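You operate a simulated robot arm through the tools that you are given. There is no shell and no other tool.

You are at the controls of a simulated robot arm. One attempt, no reset.

JOB
Grease the thrust and gear bearings of press six into the green.
Fine: leave the third as it is and turn the grey switch to Off.

The check looks at the end state, three seconds after you hand in, the way a careful person would. Anything else that was tipped, shoved, dropped, spilled or broken makes it a failure.

ROBOT AND FRAMES
A 6-joint arm with a two-finger gripper, fixed in place. Base frame: the origin is at the foot of the arm, x ahead of it, y to its left, z up. Readings come in m, degrees, newtons and seconds.
With the tool pointing down near the work surface it reaches from about 0.14 to 0.64 m from the base axis. Its first joint turns from -66.0 to 66.0 degrees. Payload 2.45 kg.
The TCP is the grasp point between the finger pads, 0.03 m short of the fingertips. In the tool frame z runs along the fingers and y along their closing line. The gripper opens to 0.106 m. The gripper's body begins 0.079 m behind the TCP.
Orientation is told as [roll, pitch, yaw] about the base's x, y, z axes, in that order, counted from this pose: with the fingers straight down and closing along the base's y, the tool's x points along the base's -x, its y along +y and its z along -z.

CONTROLS
- The arm moves only by the tool step_arm. Its argument "commands" is a list of rows, each a list of 7 numbers: the shift along the base's x, y, z in m, then the turn, a rotation vector about the base's x, y, z in degrees, then the gripper command, from -1 (shut) to 1 (fully open), values between in proportion. In form: [[x, y, z, wx, wy, wz, grip], ...]. A call has 1 to 20 rows; each row is the pose to reach, as a shift and turn from the pose commanded when the call began. Rows are played at 5 a second. More than 0.05 m and 8.6 degrees between two rows, or a gripper value outside its range, and nothing of the call is played. A pose out of reach is approached as far as the arm can. The call stops where the force on the tool passes 90 N (or 10 N more than at its start, if that is more) or the arm is blocked; 0.2 s more then pass. The fingers move at their own pace (about 0.153 m/s each) and stop on an object; they squeeze with about 34 N. The grip force told is the motor's: it shows also when the fingers shut on nothing. Time passes only in rows, and 0.2 s behind the last, so rows that repeat a pose let the fingers close. It gives the time, the measured TCP pose, the force on the tool (base axes), the opening and the grip force at its end, in the units of the frame above (readings bear some noise), with the torque about the TCP (base axes, N m) and any sound that the robot's microphone picked up.
- Cameras (640 x 400 px; columns grow to the right, rows downward): "scene" is fixed at [0.0443, 0.3986, 1.4309]; the picture's right is [-0.88, -0.47, 0.00], its down [-0.16, 0.29, -0.94] and it looks along [0.45, -0.83, -0.33] (base axes); focal length 313 px, centre (320, 200). "wrist" rides on the gripper at [0.076, -0.002, -0.106] in the tool frame; the picture's right is [0.02, 1.00, 0.00], its down [-0.78, 0.02, -0.62] and it looks along [-0.62, 0.01, 0.78] (tool axes); focal length 247 px, centre (320, 200). There is no depth. A picture from a camera that has moved, and an enlarged one, comes with that camera's place and axes in the base frame and with its lens.
- camera(camera): a new picture of that camera. No time passes.
- enlarge(camera, box): a new picture of the part [left, top, right, bottom] of that camera's present view, enlarged. No time passes.
- job_done(): hands the job in; it is judged then, once.

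Nothing tells you positions but the pictures and the camera data. Unless the task says otherwise, let go and move clear before handing in.

The tools are called after "Emit:" as a command line: name --pt "numbers of a row" for each row, then --argument value for the rest, lists and objects as JSON in quotes. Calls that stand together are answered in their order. step_arm: Moves the arm, as the interface text tells. Its arguments: {"type":"object","properties":{"commands":{"type":"array"}},"required":["commands"]} The other tools are called the same way: camera (camera) takes a picture; enlarge (camera, box) takes an enlarged picture of a part of a camera's view; job_done () hands the job in.

At the start:

```text
time: 0.0
tool_pos: [0.3288, 0.0401, 1.3433]
tool_rot: [0.0, 0.0, 0.1]
force: [-0.3, 0.5, 0.0]
ft_torque: [0.0, -0.01, -0.03]
width: 0.1061
finger_force: 0.0
```

scene: 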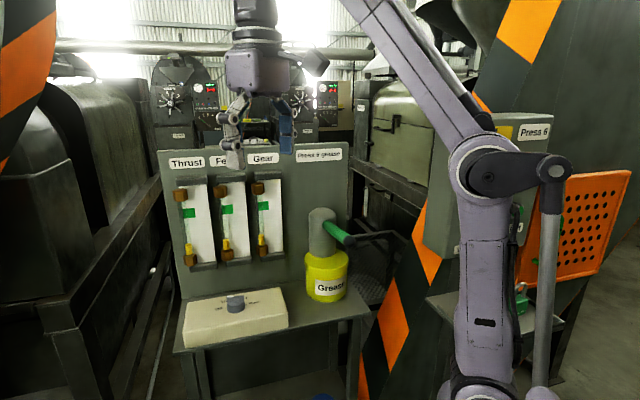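
wrist: 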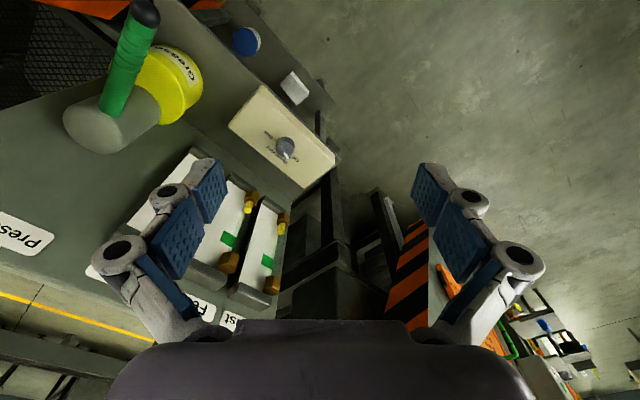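

I see a panel with three gauges (Thrust, Feed?, Gear), a grease pump with a green lever, and a selector box with a grey knob. I'll look closer before moving anything.

Emit:
enlarge --camera "scene" --box '[150, 140, 360, 271]'

Emit:
enlarge --camera "scene" --box '[170, 270, 300, 351]'

Emit:
enlarge --camera "wrist" --box '[220, 70, 350, 151]'

Emit:
enlarge --camera "scene" --box '[290, 190, 450, 310]'

Emit:
enlarge --camera "scene" --box '[410, 100, 640, 320]'

```text
3.05 times, centred on (255, 206) of scene
camera zoom: at [0.0443, 0.3986, 1.4309], right [-0.88, -0.47, 0.0], down [-0.16, 0.29, -0.94], along [0.45, -0.83, -0.33], focal length 955 px, centre (518, 183)
```

zoom: 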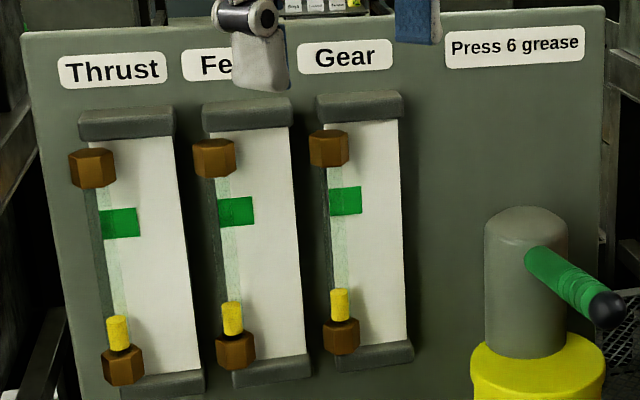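

```text
4.92 times, centred on (235, 310) of scene
camera zoom: at [0.0443, 0.3986, 1.4309], right [-0.88, -0.47, 0.0], down [-0.16, 0.29, -0.94], along [0.45, -0.83, -0.33], focal length 1542 px, centre (738, -344)
```

zoom: 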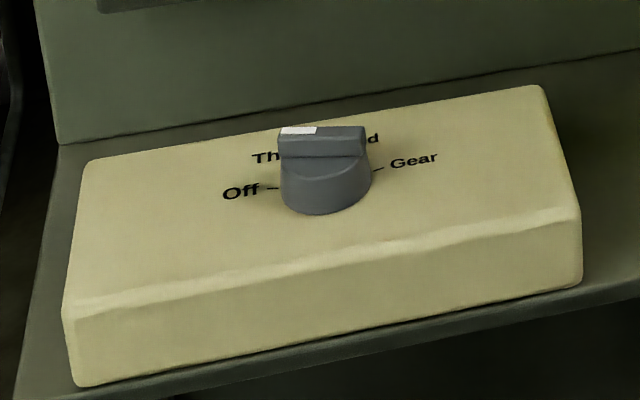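

```text
4.92 times, centred on (285, 110) of wrist
camera zoom: at [0.2532, 0.0394, 1.4504], right [-0.02, 1.0, 0.0], down [0.78, 0.02, 0.62], along [0.62, 0.01, -0.78], focal length 1216 px, centre (492, 641)
```

zoom: 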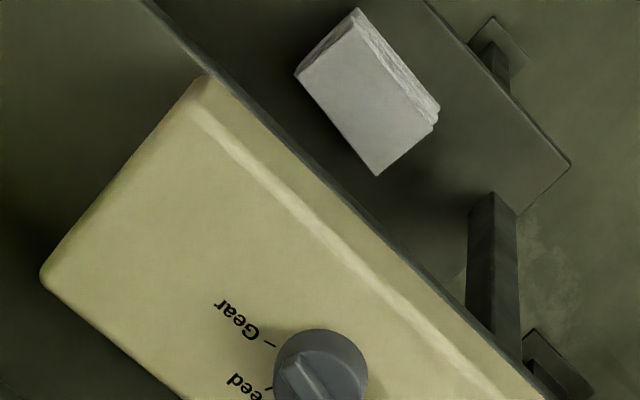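

```text
3.33 times, centred on (370, 250) of scene
camera zoom: at [0.0443, 0.3986, 1.4309], right [-0.88, -0.47, 0.0], down [-0.16, 0.29, -0.94], along [0.45, -0.83, -0.33], focal length 1044 px, centre (153, 33)
```

zoom: 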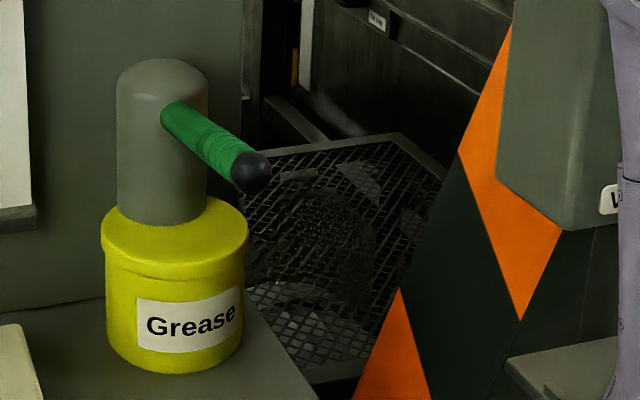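

```text
1.82 times, centred on (525, 210) of scene
camera zoom: at [0.0443, 0.3986, 1.4309], right [-0.88, -0.47, 0.0], down [-0.16, 0.29, -0.94], along [0.45, -0.83, -0.33], focal length 570 px, centre (-53, 182)
```

zoom: 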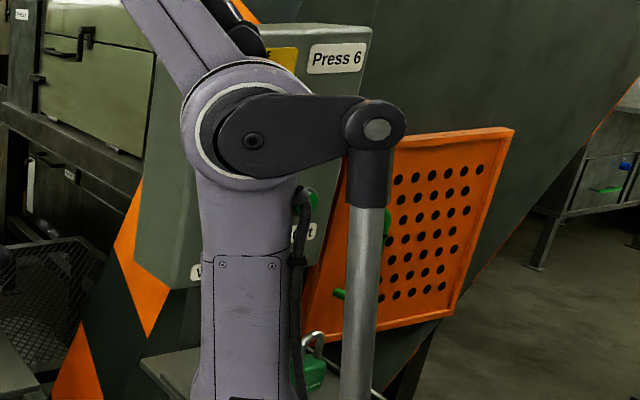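

The gauges all read low and the knob's mark is near the left side. I'll look at the selector and gauges from the wrist camera's view for exact angles.

Emit:
enlarge --camera "wrist" --box '[245, 120, 325, 170]'

Emit:
enlarge --camera "wrist" --box '[0, 0, 220, 138]'

Emit:
enlarge --camera "wrist" --box '[80, 140, 300, 330]'

Emit:
enlarge --camera "scene" --box '[210, 280, 260, 311]'

```text
8.00 times, centred on (285, 145) of wrist
camera zoom: at [0.2532, 0.0394, 1.4504], right [-0.02, 1.0, 0.0], down [0.78, 0.02, 0.62], along [0.62, 0.01, -0.78], focal length 1976 px, centre (600, 640)
```

zoom: 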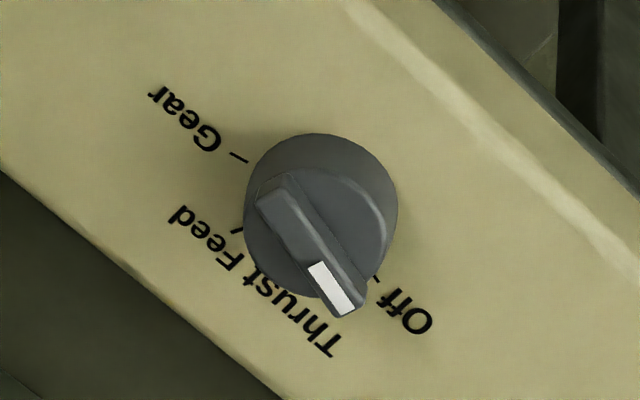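

```text
2.90 times, centred on (110, 69) of wrist
camera zoom: at [0.2532, 0.0394, 1.4504], right [-0.02, 1.0, 0.0], down [0.78, 0.02, 0.62], along [0.62, 0.01, -0.78], focal length 716 px, centre (929, 580)
```

zoom: 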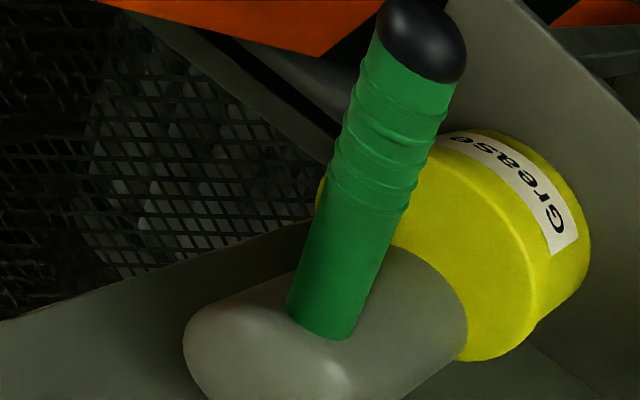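

```text
2.11 times, centred on (190, 235) of wrist
camera zoom: at [0.2532, 0.0394, 1.4504], right [-0.02, 1.0, 0.0], down [0.78, 0.02, 0.62], along [0.62, 0.01, -0.78], focal length 520 px, centre (594, 126)
```

zoom: 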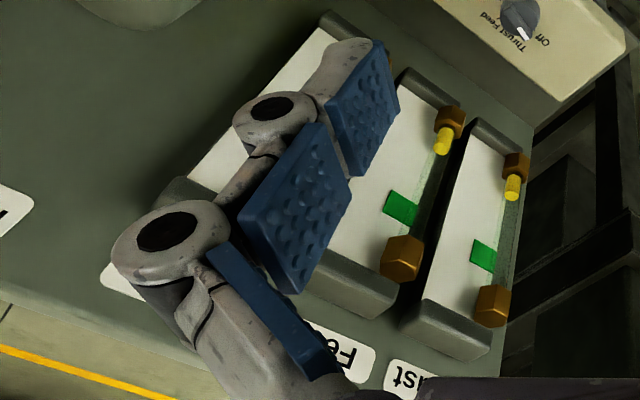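

```text
12.80 times, centred on (235, 296) of scene
camera zoom: at [0.0443, 0.3986, 1.4309], right [-0.88, -0.47, 0.0], down [-0.16, 0.29, -0.94], along [0.45, -0.83, -0.33], focal length 4010 px, centre (1408, -1022)
```

zoom: 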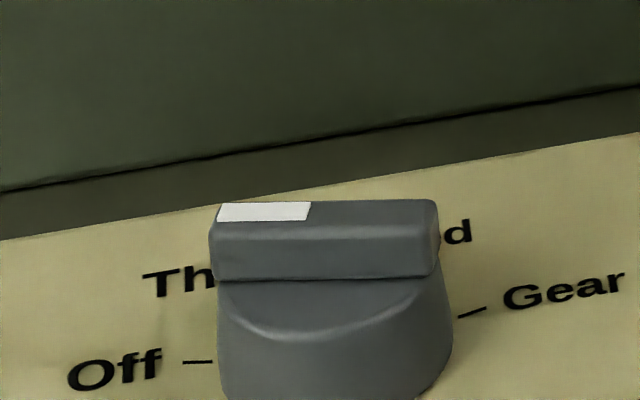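

The switch currently points to Off, at about 29° from +x. The knob ridge top is near (0.488, -0.030, 1.000) and the pump lever runs from (0.37, -0.23, 1.12) to (0.26, -0.13, 1.145). I'll move above the knob with the fingers aligned across the ridge, staying high, and look again.

Emit:
step_arm --pt "0.03 -0.012 -0.02 0 0 5 0.3" --pt "0.06 -0.025 -0.04 0 0 10 0.0" --pt "0.09 -0.038 -0.06 0 0 15 0.0" --pt "0.12 -0.05 -0.085 0 0 20 0.0" --pt "0.14 -0.062 -0.115 0 0 25 0.0" --pt "0.159 -0.071 -0.143 0 0 29 0.0" --pt "0.159 -0.071 -0.143 0 0 29 0.0"

Emit:
camera --camera "wrist"

Emit:
camera --camera "scene"

```text
time: 1.6
tool_pos: [0.4886, -0.0295, 1.1989]
tool_rot: [0.0, 0.0, 29.1]
force: [0.1, 0.8, 0.7]
ft_torque: [0.01, -0.01, -0.05]
width: 0.0534
finger_force: 0.1
```

```text
taken
camera wrist: at [0.4225, -0.0678, 1.3069], right [-0.5, 0.86, 0.0], down [0.68, 0.4, 0.62], along [0.54, 0.31, -0.78], focal length 247 px, centre (320, 200)
```

wrist: 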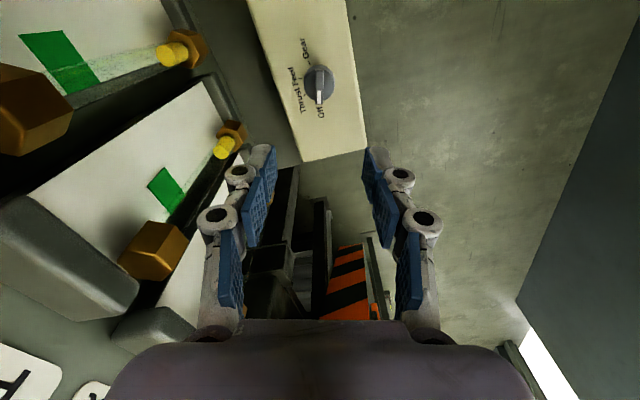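

```text
taken
```

scene: 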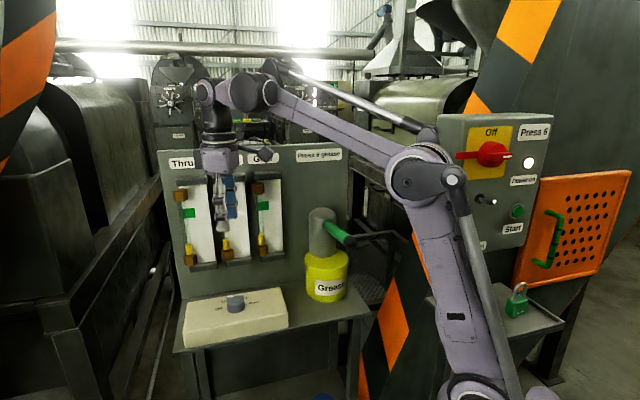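

The press 6 control box is now visible. I'll check it for anything that could also count as a "grey switch", and re-measure the knob from here.

Emit:
enlarge --camera "scene" --box '[430, 110, 570, 260]'

Emit:
enlarge --camera "wrist" --box '[270, 40, 370, 130]'

Emit:
enlarge --camera "scene" --box '[210, 280, 260, 311]'

```text
2.67 times, centred on (500, 185) of scene
camera zoom: at [0.0444, 0.3985, 1.4309], right [-0.88, -0.47, 0.0], down [-0.16, 0.29, -0.94], along [0.45, -0.83, -0.33], focal length 835 px, centre (-160, 240)
```

zoom: 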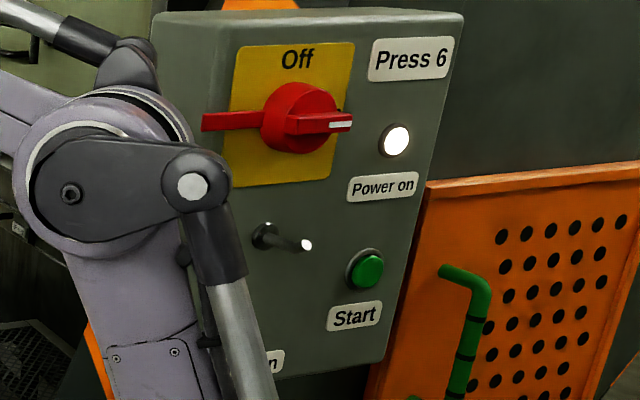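

```text
4.44 times, centred on (320, 85) of wrist
camera zoom: at [0.4225, -0.0678, 1.3069], right [-0.5, 0.86, 0.0], down [0.68, 0.4, 0.62], along [0.54, 0.31, -0.78], focal length 1098 px, centre (320, 711)
```

zoom: 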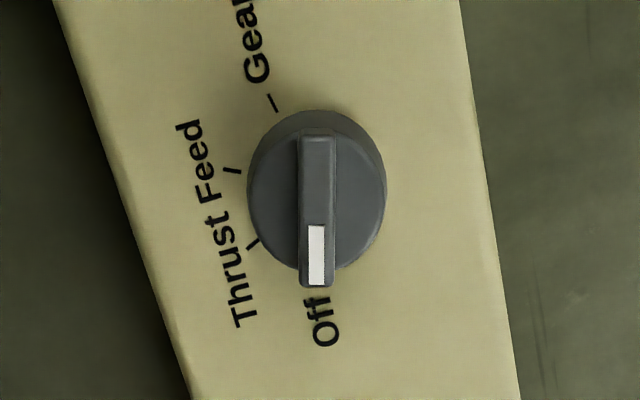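

```text
12.80 times, centred on (235, 296) of scene
camera zoom: at [0.0444, 0.3985, 1.4309], right [-0.88, -0.47, 0.0], down [-0.16, 0.29, -0.94], along [0.45, -0.83, -0.33], focal length 4010 px, centre (1408, -1022)
```

zoom: 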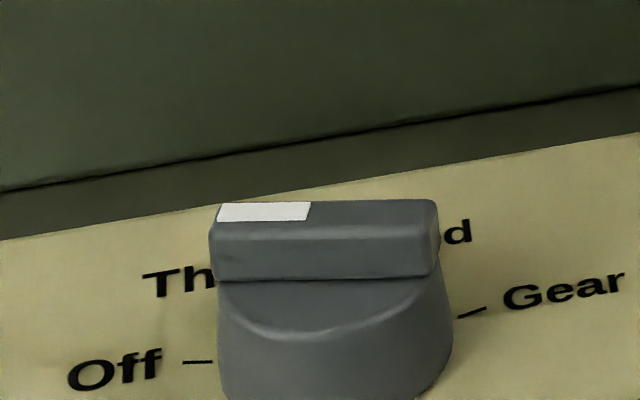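

The grey switch must be the selector knob, since the press box only has a red isolator, a small toggle and a start button. The fingers line up with the ridge, so I'll descend to tip height ≈ 0.992 with the fingers straddling it and check before closing.

Emit:
step_arm --pt "0 -0.001 -0.04 0 0 0 0.0" --pt "0 -0.0015 -0.08 0 0 0 0.0" --pt "0 -0.0015 -0.12 0 0 0 0.0" --pt "0 -0.0015 -0.15 0 0 0 0.0" --pt "0 -0.0015 -0.165 0 0 0 0.0" --pt "0 -0.0015 -0.176 0 0 0 0.0" --pt "0 -0.0015 -0.176 0 0 0 0.0"

Emit:
camera --camera "wrist"

Emit:
enlarge --camera "scene" --box '[180, 200, 300, 320]'

```text
time: 3.2
tool_pos: [0.4875, -0.033, 1.0236]
tool_rot: [0.0, 0.0, 29.0]
force: [0.3, 0.4, -0.1]
ft_torque: [-0.03, -0.02, -0.02]
width: 0.053
finger_force: 0.0
```

```text
taken
camera wrist: at [0.4218, -0.0705, 1.1311], right [-0.5, 0.86, 0.0], down [0.68, 0.39, 0.62], along [0.54, 0.31, -0.78], focal length 247 px, centre (320, 200)
```

wrist: 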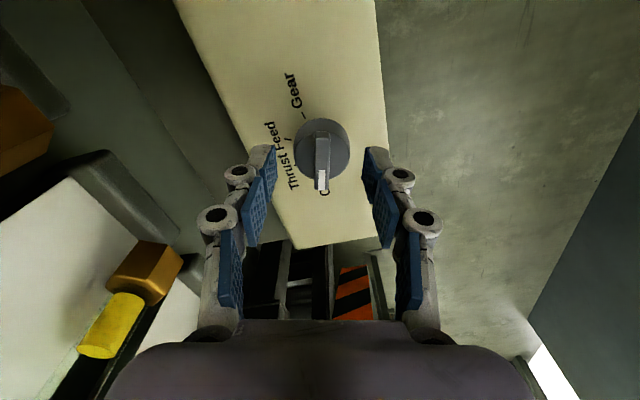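

```text
3.33 times, centred on (240, 260) of scene
camera zoom: at [0.0443, 0.3986, 1.4309], right [-0.88, -0.47, 0.0], down [-0.16, 0.29, -0.94], along [0.45, -0.83, -0.33], focal length 1044 px, centre (587, 0)
```

zoom: 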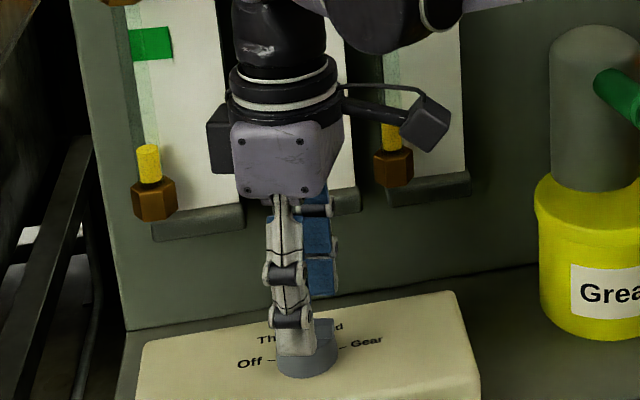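

The fingers straddle the ridge centrally. I'll lower 2.5 mm more, then close gently on the ridge.

Emit:
step_arm --pt "0 0 -0.0025 0 0 0 0.0" --pt "0 0 -0.0025 0 0 0 -0.5" --pt "0 0 -0.0025 0 0 0 -1" --pt "0 0 -0.0025 0 0 0 -1" --pt "0 0 -0.0025 0 0 0 -1"

Emit:
enlarge --camera "wrist" --box '[240, 80, 400, 240]'

Emit:
enlarge --camera "scene" --box '[200, 260, 280, 320]'

```text
time: 4.4
tool_pos: [0.4881, -0.032, 1.0215]
tool_rot: [0.2, -0.1, 29.1]
force: [-3.7, 6.5, -2.8]
ft_torque: [0.05, 0.29, 0.04]
width: 0.0098
finger_force: 37.4
```

```text
2.50 times, centred on (320, 160) of wrist
camera zoom: at [0.4218, -0.0694, 1.1284], right [-0.5, 0.86, 0.0], down [0.68, 0.39, 0.62], along [0.54, 0.31, -0.78], focal length 617 px, centre (320, 300)
```

zoom: 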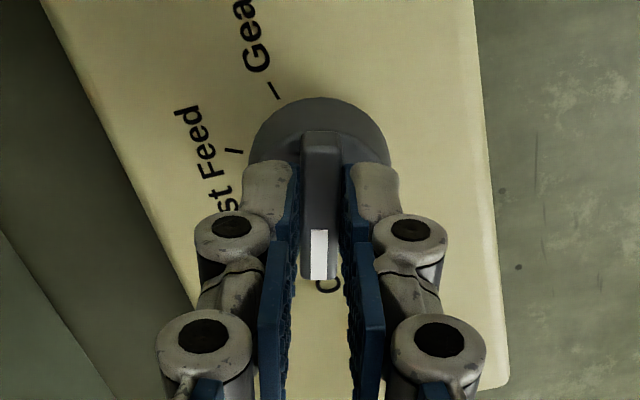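

```text
6.67 times, centred on (240, 290) of scene
camera zoom: at [0.0443, 0.3987, 1.4308], right [-0.88, -0.47, 0.0], down [-0.16, 0.29, -0.94], along [0.45, -0.83, -0.33], focal length 2089 px, centre (853, -400)
```

zoom: 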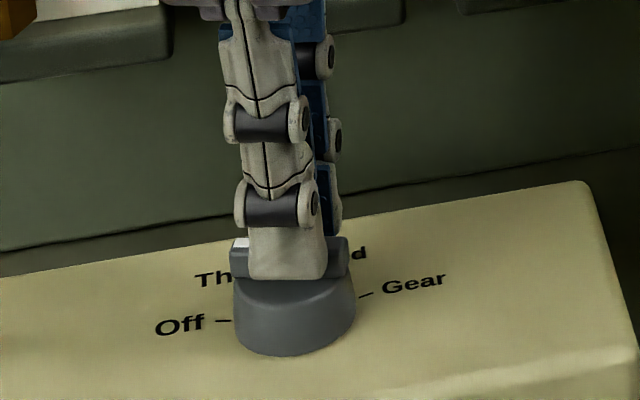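

The ridge is held (width 9.8 mm). I'll turn it clockwise 50° from Off toward Thrust, in small steps.

Emit:
step_arm --pt "-0.0004 0.0007 0 0 0 -5 -1" --pt "-0.0004 0.0007 0 0 0 -10 -1" --pt "-0.0004 0.0007 0 0 0 -15 -1" --pt "-0.0004 0.0007 0 0 0 -20 -1" --pt "-0.0004 0.0007 0 0 0 -25 -1" --pt "-0.0004 0.0007 0 0 0 -30 -1" --pt "-0.0004 0.0007 0 0 0 -35 -1" --pt "-0.0004 0.0007 0 0 0 -40 -1" --pt "-0.0004 0.0007 0 0 0 -45 -1" --pt "-0.0004 0.0007 0 0 0 -50 -1" --pt "-0.0004 0.0007 0 0 0 -50 -1"

Emit:
camera --camera "wrist"

Emit:
enlarge --camera "scene" --box '[200, 260, 280, 320]'

```text
time: 6.8
tool_pos: [0.4879, -0.029, 1.0217]
tool_rot: [0.3, 0.2, -21.0]
force: [-13.5, 21.4, -20.0]
ft_torque: [0.43, 0.07, 0.06]
width: 0.0098
finger_force: 36.9
```

```text
taken
camera wrist: at [0.4162, -0.0033, 1.1294], right [0.34, 0.94, 0.01], down [0.74, -0.27, 0.62], along [0.58, -0.21, -0.79], focal length 247 px, centre (320, 200)
```

wrist: 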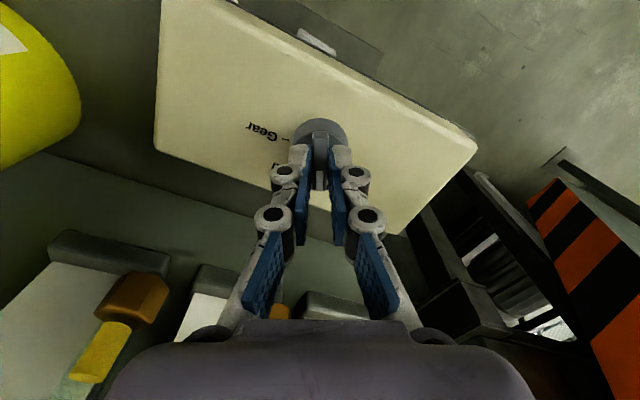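

```text
6.67 times, centred on (240, 290) of scene
camera zoom: at [0.0443, 0.3992, 1.4307], right [-0.88, -0.47, 0.0], down [-0.16, 0.29, -0.94], along [0.45, -0.83, -0.33], focal length 2089 px, centre (853, -400)
```

zoom: 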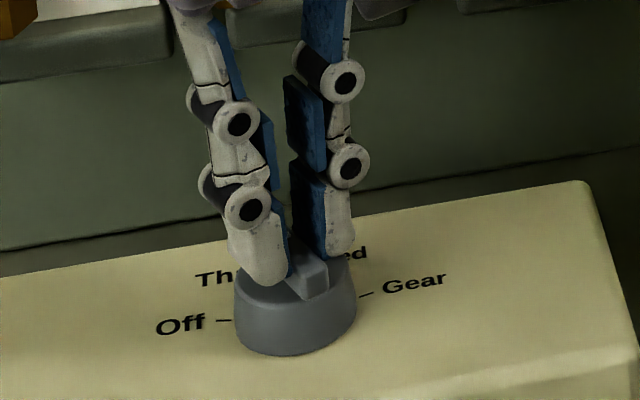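

The knob turned with the fingers to about -21°, which should be Thrust. I'll release it, rise and check where the pointer rests.

Emit:
step_arm --pt "0 0 0 0 0 0 -0.4" --pt "0 0 0 0 0 0 0.0" --pt "0 0 0 0 0 0 0.0" --pt "0 0 0.03 0 0 0 0.0" --pt "0 0 0.07 0 0 0 0.0" --pt "0 0 0.11 0 0 0 0.0" --pt "0 0 0.11 0 0 0 0.0"

Emit:
camera --camera "wrist"

Emit:
enlarge --camera "scene" --box '[200, 260, 280, 320]'

```text
time: 8.4
tool_pos: [0.4889, -0.0305, 1.1356]
tool_rot: [-0.1, 0.0, -21.0]
force: [-0.3, -0.1, -0.4]
ft_torque: [-0.03, 0.01, 0.01]
width: 0.0532
finger_force: 0.1
```

```text
taken
camera wrist: at [0.4163, -0.0037, 1.2429], right [0.34, 0.94, 0.0], down [0.74, -0.26, 0.62], along [0.58, -0.21, -0.78], focal length 247 px, centre (320, 200)
```

wrist: 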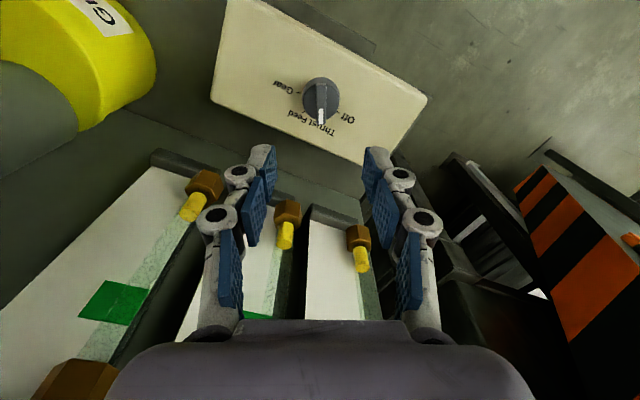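

```text
6.67 times, centred on (240, 290) of scene
camera zoom: at [0.0443, 0.3986, 1.4309], right [-0.88, -0.47, 0.0], down [-0.16, 0.29, -0.94], along [0.45, -0.83, -0.33], focal length 2089 px, centre (853, -400)
```

zoom: 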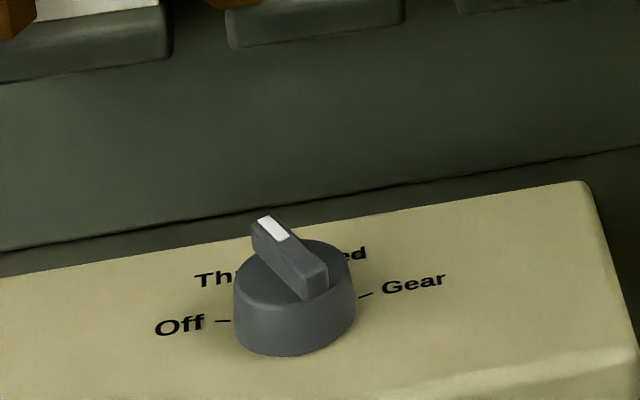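

Emit:
enlarge --camera "wrist" --box '[260, 60, 380, 140]'

Emit:
enlarge --camera "scene" --box '[300, 200, 400, 270]'

```text
5.00 times, centred on (320, 100) of wrist
camera zoom: at [0.4163, -0.0037, 1.2429], right [0.34, 0.94, 0.0], down [0.74, -0.26, 0.62], along [0.58, -0.21, -0.78], focal length 1235 px, centre (320, 700)
```

zoom: 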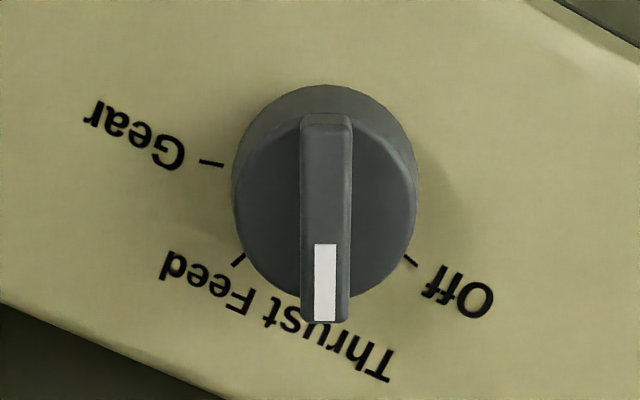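

```text
5.71 times, centred on (350, 235) of scene
camera zoom: at [0.0443, 0.3986, 1.4309], right [-0.88, -0.47, 0.0], down [-0.16, 0.29, -0.94], along [0.45, -0.83, -0.33], focal length 1790 px, centre (149, 0)
```

zoom: 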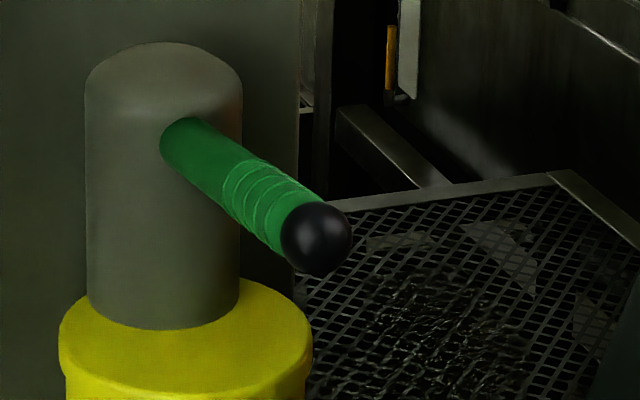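

The pointer rests cleanly on Thrust, midway between the Off and Feed ticks. Next I'll go up and over to the pump lever with the fingers across it, and look before descending.

Emit:
step_arm --pt "0 0 0.04 0 0 0 0.0" --pt "0 0 0.08 0 0 0 0.0" --pt "-0.01 -0.005 0.12 0 0 -3 0.1" --pt "-0.045 -0.03 0.125 0 0 -7 0.3" --pt "-0.08 -0.053 0.125 0 0 -11 0.3" --pt "-0.115 -0.077 0.125 0 0 -15 0.3" --pt "-0.15 -0.1 0.125 0 0 -19 0.3" --pt "-0.18 -0.12 0.125 0 0 -22 0.3" --pt "-0.194 -0.13 0.125 0 0 -24 0.3" --pt "-0.194 -0.13 0.125 0 0 -24 0.3"

Emit:
camera --camera "wrist"

Emit:
camera --camera "scene"

```text
time: 10.6
tool_pos: [0.2922, -0.1634, 1.2555]
tool_rot: [0.0, -0.1, -45.0]
force: [0.0, -0.4, -1.0]
ft_torque: [-0.03, -0.01, 0.01]
width: 0.069
finger_force: 0.1
```

```text
taken
camera wrist: at [0.2378, -0.1095, 1.3631], right [0.69, 0.72, 0.0], down [0.57, -0.54, 0.62], along [0.45, -0.43, -0.78], focal length 247 px, centre (320, 200)
```

wrist: 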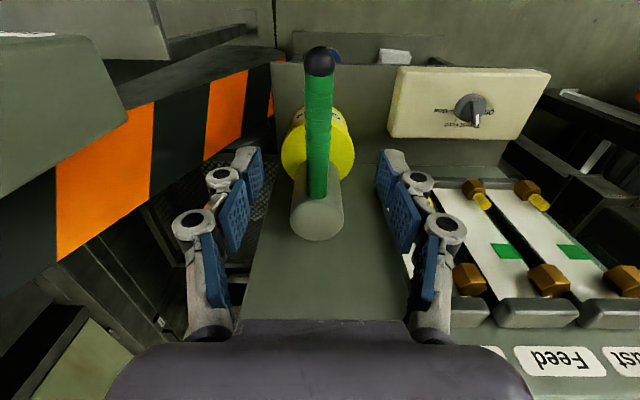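

```text
taken
```

scene: 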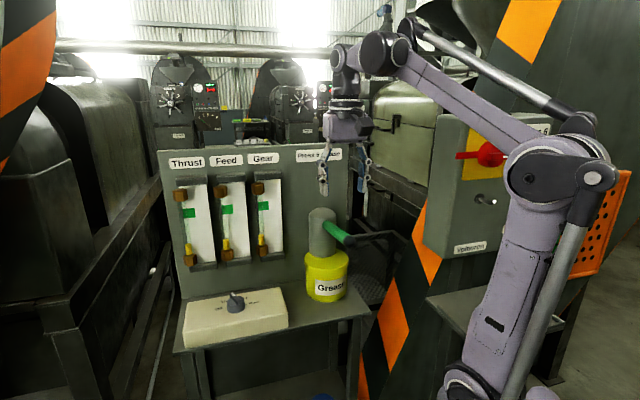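

The lever lies straight between the fingers, with its axis at z≈1.137 under the TCP. I'll descend around it and close.

Emit:
step_arm --pt "0 0 -0.03 0 0 0 0.3" --pt "0 0 -0.06 0 0 0 0.3" --pt "0 0 -0.09 0 0 0 0.3" --pt "0 0 -0.11 0 0 0 0.3" --pt "0 0 -0.12 0 0 0 0.3" --pt "0 0 -0.12 0 0 0 -0.3" --pt "0 0 -0.12 0 0 0 -1" --pt "0 0 -0.12 0 0 0 -1"

Emit:
camera --camera "wrist"

Emit:
enlarge --camera "scene" --box '[280, 130, 420, 270]'

```text
time: 12.4
tool_pos: [0.2924, -0.1645, 1.1381]
tool_rot: [-0.2, 0.0, -45.3]
force: [-14.5, -14.7, -4.5]
ft_torque: [0.22, 0.39, -0.3]
width: 0.023
finger_force: 45.3
```

```text
taken
camera wrist: at [0.2382, -0.1105, 1.2446], right [0.69, 0.72, -0.01], down [0.57, -0.54, 0.62], along [0.44, -0.43, -0.78], focal length 247 px, centre (320, 200)
```

wrist: 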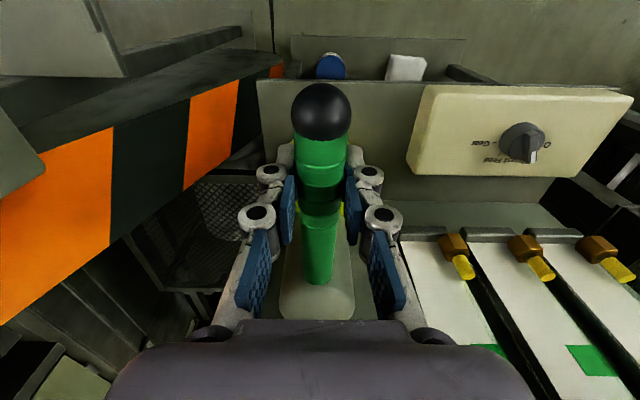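

```text
2.86 times, centred on (350, 200) of scene
camera zoom: at [0.0439, 0.398, 1.4311], right [-0.88, -0.47, 0.0], down [-0.16, 0.29, -0.94], along [0.45, -0.83, -0.33], focal length 895 px, centre (234, 200)
```

zoom: 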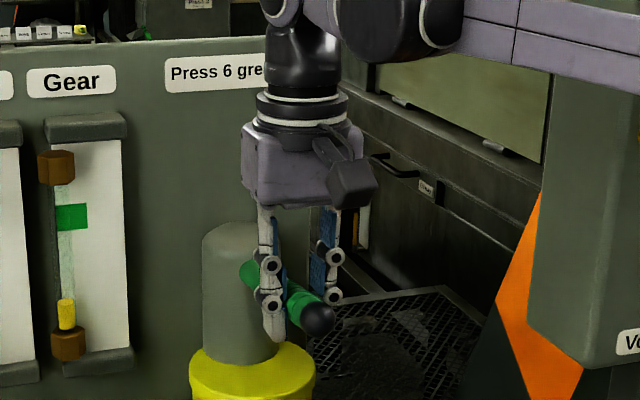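

The lever is held (width 23 mm) with a bit of sideways load. I'll ease that off and push the lever down gradually, watching force and sound.

Emit:
step_arm --pt "-0.0015 -0.0015 0 0 0 0 -1" --pt "-0.0015 -0.0015 -0.008 0 0 0 -1" --pt "-0.0015 -0.0015 -0.016 0 0 0 -1" --pt "-0.0015 -0.0015 -0.024 0 0 0 -1" --pt "-0.0015 -0.0015 -0.03 0 0 0 -1"

Emit:
enlarge --camera "scene" --box '[150, 140, 360, 271]'

Emit:
camera --camera "wrist"

```text
time: 13.6
tool_pos: [0.2927, -0.1644, 1.1071]
tool_rot: [0.0, -0.1, -45.1]
force: [-11.5, -9.1, 9.8]
ft_torque: [-0.84, -0.7, 0.14]
width: 0.0227
finger_force: 44.7
```

```text
3.05 times, centred on (255, 206) of scene
camera zoom: at [0.0439, 0.3983, 1.431], right [-0.88, -0.47, 0.0], down [-0.16, 0.29, -0.94], along [0.45, -0.83, -0.33], focal length 955 px, centre (518, 183)
```

zoom: 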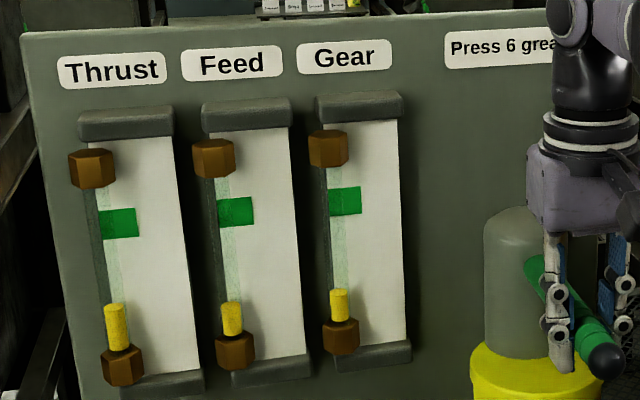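

```text
taken
camera wrist: at [0.2369, -0.1101, 1.2141], right [0.69, 0.72, 0.0], down [0.57, -0.54, 0.62], along [0.45, -0.43, -0.78], focal length 247 px, centre (320, 200)
```

wrist: 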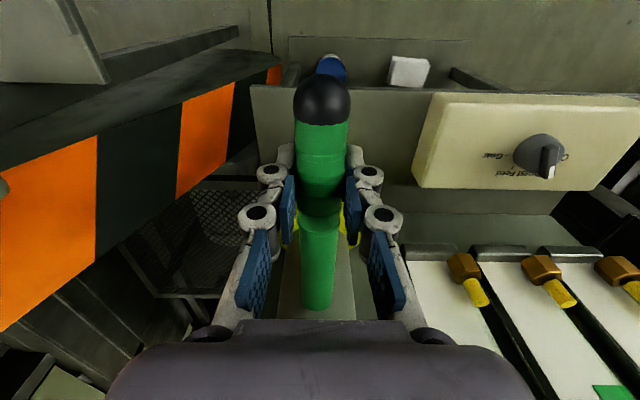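

Thrust's level rose a little and the others did not move, so pumping works with downward travel. I'll continue down to find the end of the stroke.

Emit:
step_arm --pt "0 0 -0.008 0 0 0 -1" --pt "0 0 -0.016 0 0 0 -1" --pt "0.001 -0.001 -0.024 0 0 0 -1" --pt "0.002 -0.002 -0.03 0 0 0 -1" --pt "0.002 -0.002 -0.03 0 0 0 -1"

Emit:
enlarge --camera "scene" --box '[150, 140, 360, 271]'

```text
time: 14.8
tool_pos: [0.2923, -0.1652, 1.0765]
tool_rot: [-0.1, 0.0, -45.0]
force: [-4.7, -14.1, 2.9]
ft_torque: [0.08, 0.15, 0.17]
width: 0.0248
finger_force: 44.6
```

```text
3.05 times, centred on (255, 206) of scene
camera zoom: at [0.0442, 0.3981, 1.431], right [-0.88, -0.47, 0.0], down [-0.16, 0.29, -0.94], along [0.45, -0.83, -0.33], focal length 955 px, centre (518, 183)
```

zoom: 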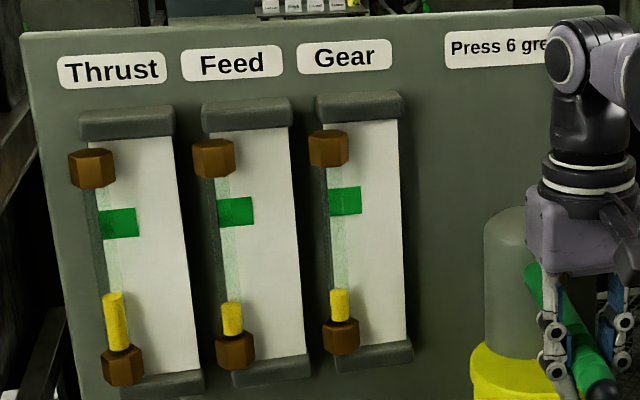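

Thrust is still rising steadily (about 11 zoomed px per 3 cm). I'll push on a little to find the stop.

Emit:
step_arm --pt "0.001 -0.001 -0.007 0 0 0 -1" --pt "0.002 -0.002 -0.014 0 0 0 -1" --pt "0.004 -0.004 -0.02 0 0 0 -1" --pt "0.005 -0.005 -0.026 0 0 0 -1" --pt "0.005 -0.005 -0.026 0 0 0 -1"

Emit:
enlarge --camera "scene" --box '[150, 140, 360, 271]'

Emit:
camera --camera "wrist"

Emit:
camera --camera "scene"

```text
time: 16.0
tool_pos: [0.298, -0.1706, 1.051]
tool_rot: [0.1, 0.1, -45.0]
force: [-16.0, -0.8, 23.4]
ft_torque: [0.19, -0.03, 0.08]
width: 0.0221
finger_force: 42.2
```

```text
3.05 times, centred on (255, 206) of scene
camera zoom: at [0.0436, 0.3987, 1.4309], right [-0.88, -0.47, 0.0], down [-0.16, 0.29, -0.94], along [0.45, -0.83, -0.33], focal length 955 px, centre (518, 183)
```

zoom: 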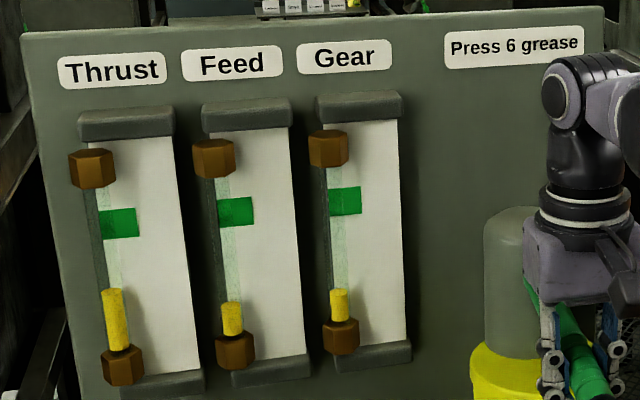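

```text
taken
camera wrist: at [0.243, -0.1164, 1.1583], right [0.69, 0.72, 0.0], down [0.57, -0.54, 0.62], along [0.45, -0.43, -0.78], focal length 247 px, centre (320, 200)
```

wrist: 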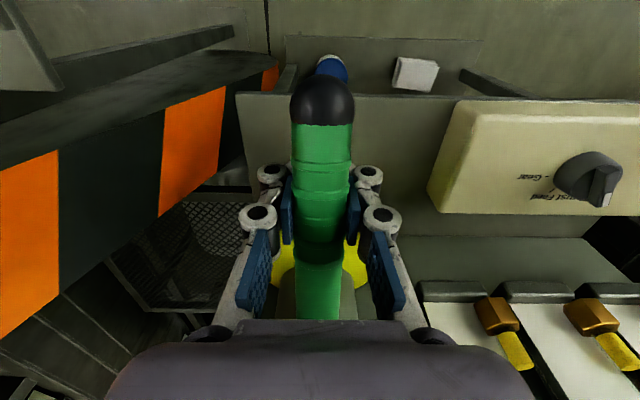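

```text
taken
```

scene: 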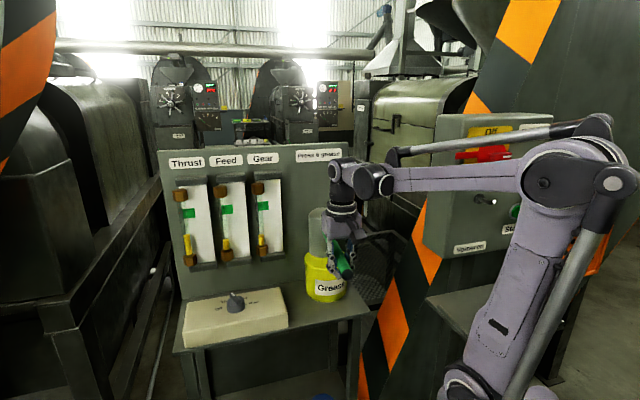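

One near-full stroke raised Thrust from 315 to 288 in zoomed rows; green spans about 208–238, so I need roughly 2.5 more strokes. I'll raise the lever back along the same path.

Emit:
step_arm --pt "-0.002 0.002 0.01 0 0 0 -1" --pt "-0.004 0.004 0.02 0 0 0 -1" --pt "-0.0055 0.0055 0.03 0 0 0 -1" --pt "-0.0065 0.0065 0.042 0 0 0 -1" --pt "-0.007 0.007 0.054 0 0 0 -1" --pt "-0.007 0.007 0.066 0 0 0 -1" --pt "-0.007 0.007 0.076 0 0 0 -1" --pt "-0.007 0.007 0.084 0 0 0 -1" --pt "-0.007 0.007 0.084 0 0 0 -1"

Emit:
enlarge --camera "scene" --box '[150, 140, 360, 271]'

Emit:
camera --camera "wrist"

```text
time: 18.0
tool_pos: [0.2918, -0.1644, 1.1328]
tool_rot: [-0.1, 0.1, -45.1]
force: [-12.0, -8.9, -53.4]
ft_torque: [0.5, 0.42, 0.0]
width: 0.0224
finger_force: 44.7
```

```text
3.05 times, centred on (255, 206) of scene
camera zoom: at [0.0445, 0.3979, 1.4311], right [-0.88, -0.47, 0.0], down [-0.16, 0.29, -0.94], along [0.45, -0.83, -0.33], focal length 955 px, centre (518, 183)
```

zoom: 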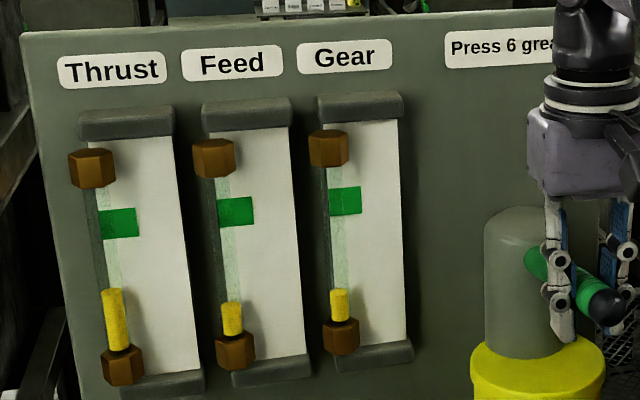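

```text
taken
camera wrist: at [0.2366, -0.1098, 1.2397], right [0.69, 0.72, 0.0], down [0.57, -0.54, 0.62], along [0.45, -0.43, -0.78], focal length 247 px, centre (320, 200)
```

wrist: 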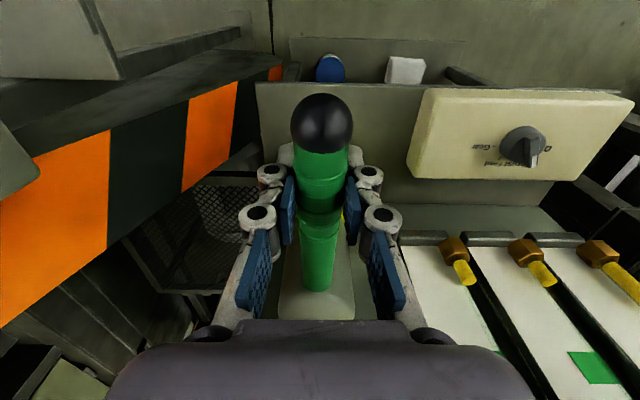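

The lever is back at its top stop and the level held at 288. Second stroke: down about 7 cm, then check.

Emit:
step_arm --pt "0 0 -0.008 0 0 0 -1" --pt "0 0 -0.018 0 0 0 -1" --pt "0 0 -0.028 0 0 0 -1" --pt "0 0 -0.038 0 0 0 -1" --pt "0.001 -0.001 -0.048 0 0 0 -1" --pt "0.002 -0.002 -0.058 0 0 0 -1" --pt "0.003 -0.003 -0.066 0 0 0 -1" --pt "0.004 -0.004 -0.072 0 0 0 -1" --pt "0.004 -0.004 -0.072 0 0 0 -1"

Emit:
enlarge --camera "scene" --box '[150, 140, 360, 271]'

```text
time: 20.0
tool_pos: [0.2965, -0.169, 1.0628]
tool_rot: [-0.4, -0.2, -45.0]
force: [-16.5, -16.7, 6.4]
ft_torque: [-0.14, -0.63, 0.29]
width: 0.0222
finger_force: 42.0
```

```text
3.05 times, centred on (255, 206) of scene
camera zoom: at [0.0438, 0.3981, 1.4311], right [-0.88, -0.47, 0.0], down [-0.16, 0.29, -0.94], along [0.45, -0.83, -0.33], focal length 955 px, centre (518, 183)
```

zoom: 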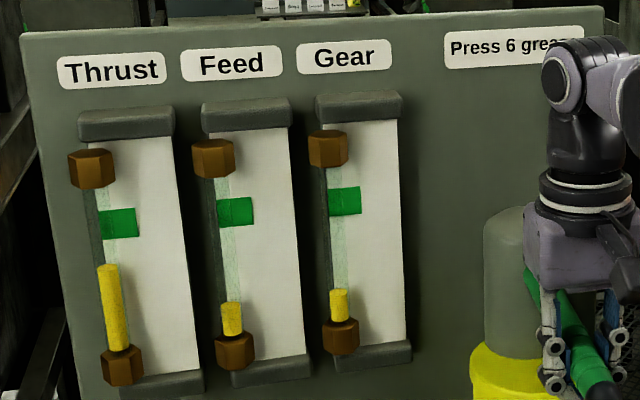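

Thrust is at about 265 now. I'll raise the lever and do a third stroke, then check.

Emit:
step_arm --pt "-0.001 0.001 0.01 0 0 0 -1" --pt "-0.002 0.002 0.02 0 0 0 -1" --pt "-0.003 0.003 0.032 0 0 0 -1" --pt "-0.004 0.004 0.044 0 0 0 -1" --pt "-0.004 0.004 0.056 0 0 0 -1" --pt "-0.004 0.004 0.066 0 0 0 -1" --pt "-0.004 0.004 0.068 0 0 0 -1" --pt "-0.004 0.004 0.06 0 0 0 -1" --pt "-0.004 0.004 0.05 0 0 0 -1" --pt "-0.004 0.004 0.04 0 0 0 -1" --pt "-0.004 0.004 0.03 0 0 0 -1" --pt "-0.003 0.003 0.02 0 0 0 -1" --pt "-0.002 0.002 0.01 0 0 0 -1" --pt "0 0 0 0 0 0 -1" --pt "0 0 0 0 0 0 -1"

Emit:
enlarge --camera "scene" --box '[150, 140, 360, 271]'

```text
time: 23.2
tool_pos: [0.2941, -0.1674, 1.0634]
tool_rot: [-0.1, 0.1, -45.0]
force: [-23.0, -1.9, 2.8]
ft_torque: [-0.32, -0.65, 0.19]
width: 0.0222
finger_force: 42.3
```

```text
3.05 times, centred on (255, 206) of scene
camera zoom: at [0.0436, 0.3985, 1.4309], right [-0.88, -0.47, 0.0], down [-0.16, 0.29, -0.94], along [0.45, -0.83, -0.33], focal length 955 px, centre (518, 183)
```

zoom: 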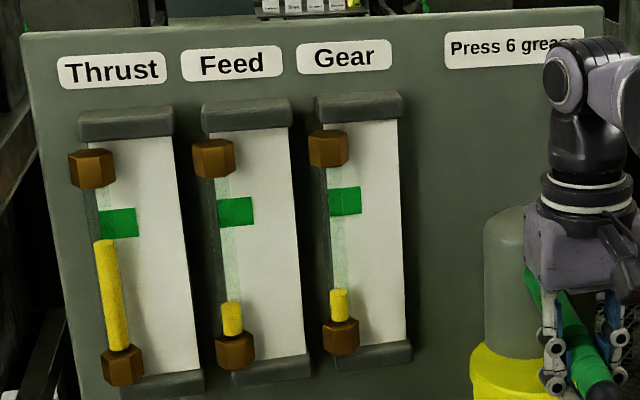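

Thrust is at the lower edge of green (about 241 versus 208–238). Before adding more I'll check for parallax between the tube and the green mark.

Emit:
enlarge --camera "scene" --box '[165, 180, 225, 270]'

Emit:
enlarge --camera "wrist" --box '[400, 240, 640, 390]'

Emit:
enlarge --camera "scene" --box '[172, 198, 202, 228]'

```text
4.44 times, centred on (195, 225) of scene
camera zoom: at [0.0436, 0.3985, 1.4309], right [-0.88, -0.47, 0.0], down [-0.16, 0.29, -0.94], along [0.45, -0.83, -0.33], focal length 1392 px, centre (876, 89)
```

zoom: 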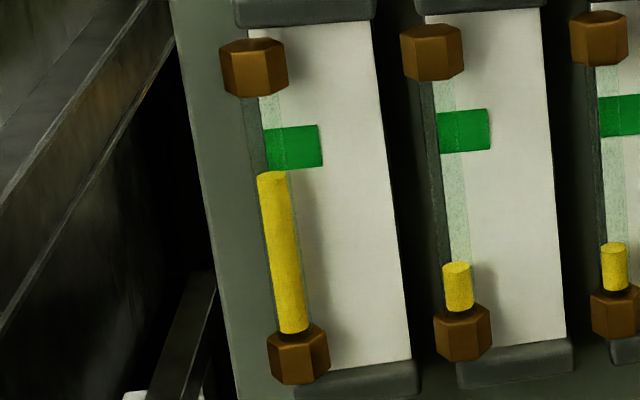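

```text
2.67 times, centred on (520, 315) of wrist
camera zoom: at [0.2403, -0.1134, 1.17], right [0.69, 0.72, 0.0], down [0.57, -0.54, 0.62], along [0.45, -0.43, -0.78], focal length 659 px, centre (-213, -107)
```

zoom: 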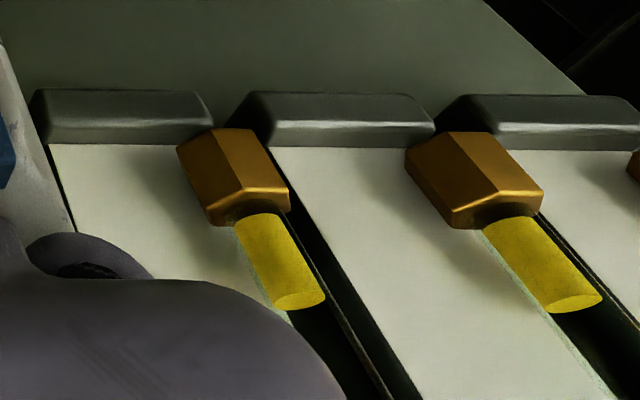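

```text
13.33 times, centred on (187, 213) of scene
camera zoom: at [0.0436, 0.3985, 1.4309], right [-0.88, -0.47, 0.0], down [-0.16, 0.29, -0.94], along [0.45, -0.83, -0.33], focal length 4177 px, centre (2093, 27)
```

zoom: 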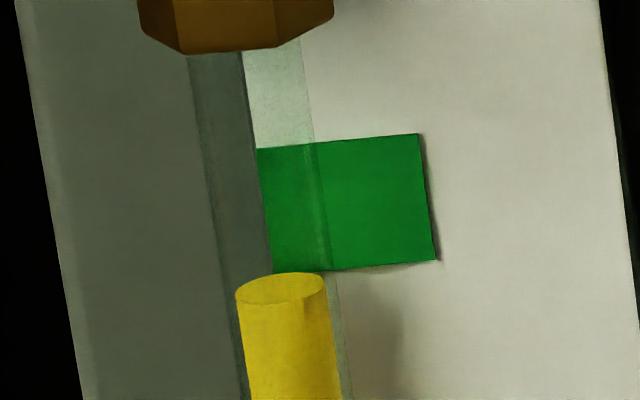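

The green mark is on the plate behind the tube, so the true level reads slightly higher than it appears. I'll do a smaller partial stroke of about 33 mm, aiming for mid-green, and check before going further.

Emit:
step_arm --pt "-0.001 0.001 0.01 0 0 0 -1" --pt "-0.002 0.002 0.02 0 0 0 -1" --pt "-0.003 0.003 0.032 0 0 0 -1" --pt "-0.004 0.004 0.044 0 0 0 -1" --pt "-0.004 0.004 0.056 0 0 0 -1" --pt "-0.004 0.004 0.066 0 0 0 -1" --pt "-0.004 0.004 0.068 0 0 0 -1" --pt "-0.004 0.004 0.06 0 0 0 -1" --pt "-0.004 0.004 0.05 0 0 0 -1" --pt "-0.004 0.004 0.042 0 0 0 -1" --pt "-0.004 0.004 0.042 0 0 0 -1"

Emit:
enlarge --camera "scene" --box '[172, 198, 202, 228]'

Emit:
enlarge --camera "scene" --box '[150, 140, 360, 271]'

```text
time: 25.6
tool_pos: [0.2904, -0.1621, 1.1056]
tool_rot: [-0.2, 0.1, -45.1]
force: [-26.0, -3.9, 7.2]
ft_torque: [-0.56, -0.75, -0.26]
width: 0.0224
finger_force: 42.0
```

```text
13.33 times, centred on (187, 213) of scene
camera zoom: at [0.0434, 0.3985, 1.4309], right [-0.88, -0.47, 0.0], down [-0.16, 0.29, -0.94], along [0.45, -0.83, -0.33], focal length 4177 px, centre (2093, 27)
```

zoom: 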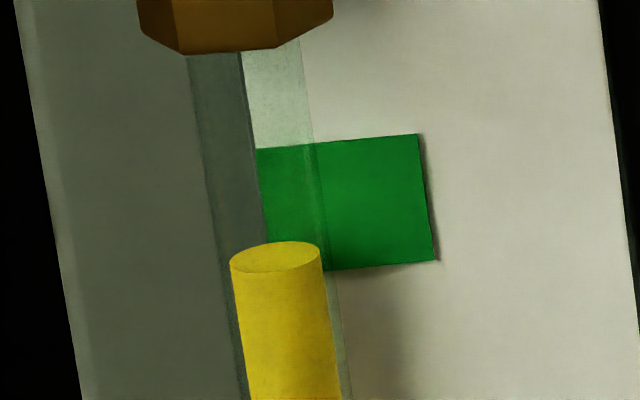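

```text
3.05 times, centred on (255, 206) of scene
camera zoom: at [0.0434, 0.3985, 1.4309], right [-0.88, -0.47, 0.0], down [-0.16, 0.29, -0.94], along [0.45, -0.83, -0.33], focal length 955 px, centre (518, 183)
```

zoom: 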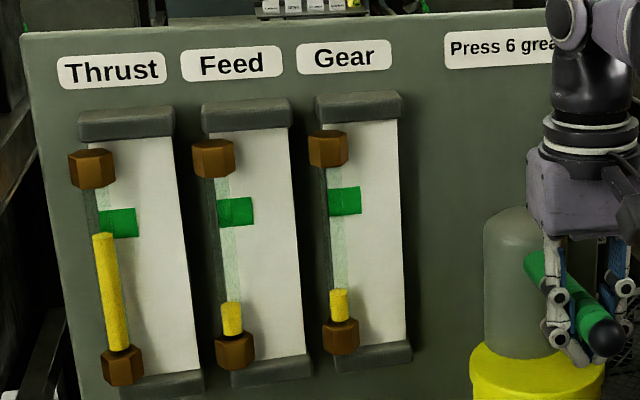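

The Thrust level is now in the lower part of green. I'll add about 15 mm more stroke to sit nearer the middle, then return the lever to its top.

Emit:
step_arm --pt "0 0 -0.008 0 0 0 -1" --pt "0 0 -0.015 0 0 0 -1" --pt "0 0 -0.015 0 0 0 -1" --pt "0 0 -0.005 0 0 0 -1" --pt "0 0 0.007 0 0 0 -1" --pt "0 0 0.017 0 0 0 -1" --pt "0 0 0.025 0 0 0 -1" --pt "0 0 0.027 0 0 0 -1" --pt "0 0 0.027 0 0 0 -1"

Emit:
enlarge --camera "scene" --box '[172, 198, 202, 228]'

Emit:
camera --camera "wrist"

```text
time: 27.6
tool_pos: [0.2921, -0.1658, 1.1297]
tool_rot: [-0.1, -0.1, -45.0]
force: [-2.5, -13.9, -45.8]
ft_torque: [-0.02, 0.04, 0.1]
width: 0.0231
finger_force: 45.1
```

```text
13.33 times, centred on (187, 213) of scene
camera zoom: at [0.0447, 0.3978, 1.4311], right [-0.88, -0.47, 0.0], down [-0.16, 0.29, -0.94], along [0.45, -0.83, -0.33], focal length 4177 px, centre (2093, 27)
```

zoom: 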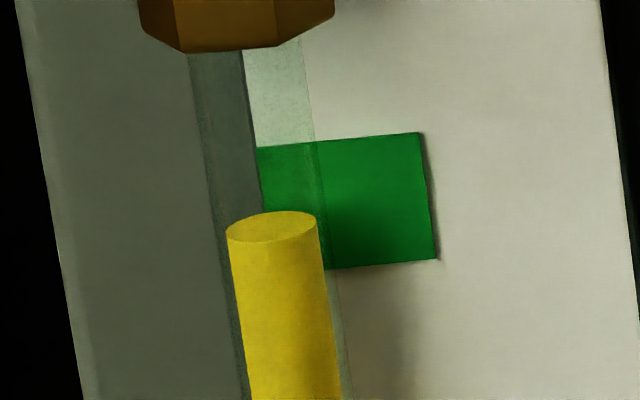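

```text
taken
camera wrist: at [0.237, -0.1104, 1.2372], right [0.69, 0.72, 0.0], down [0.57, -0.54, 0.62], along [0.45, -0.43, -0.78], focal length 247 px, centre (320, 200)
```

wrist: 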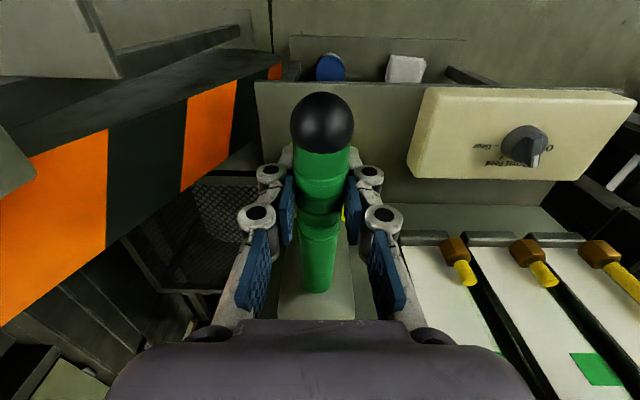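

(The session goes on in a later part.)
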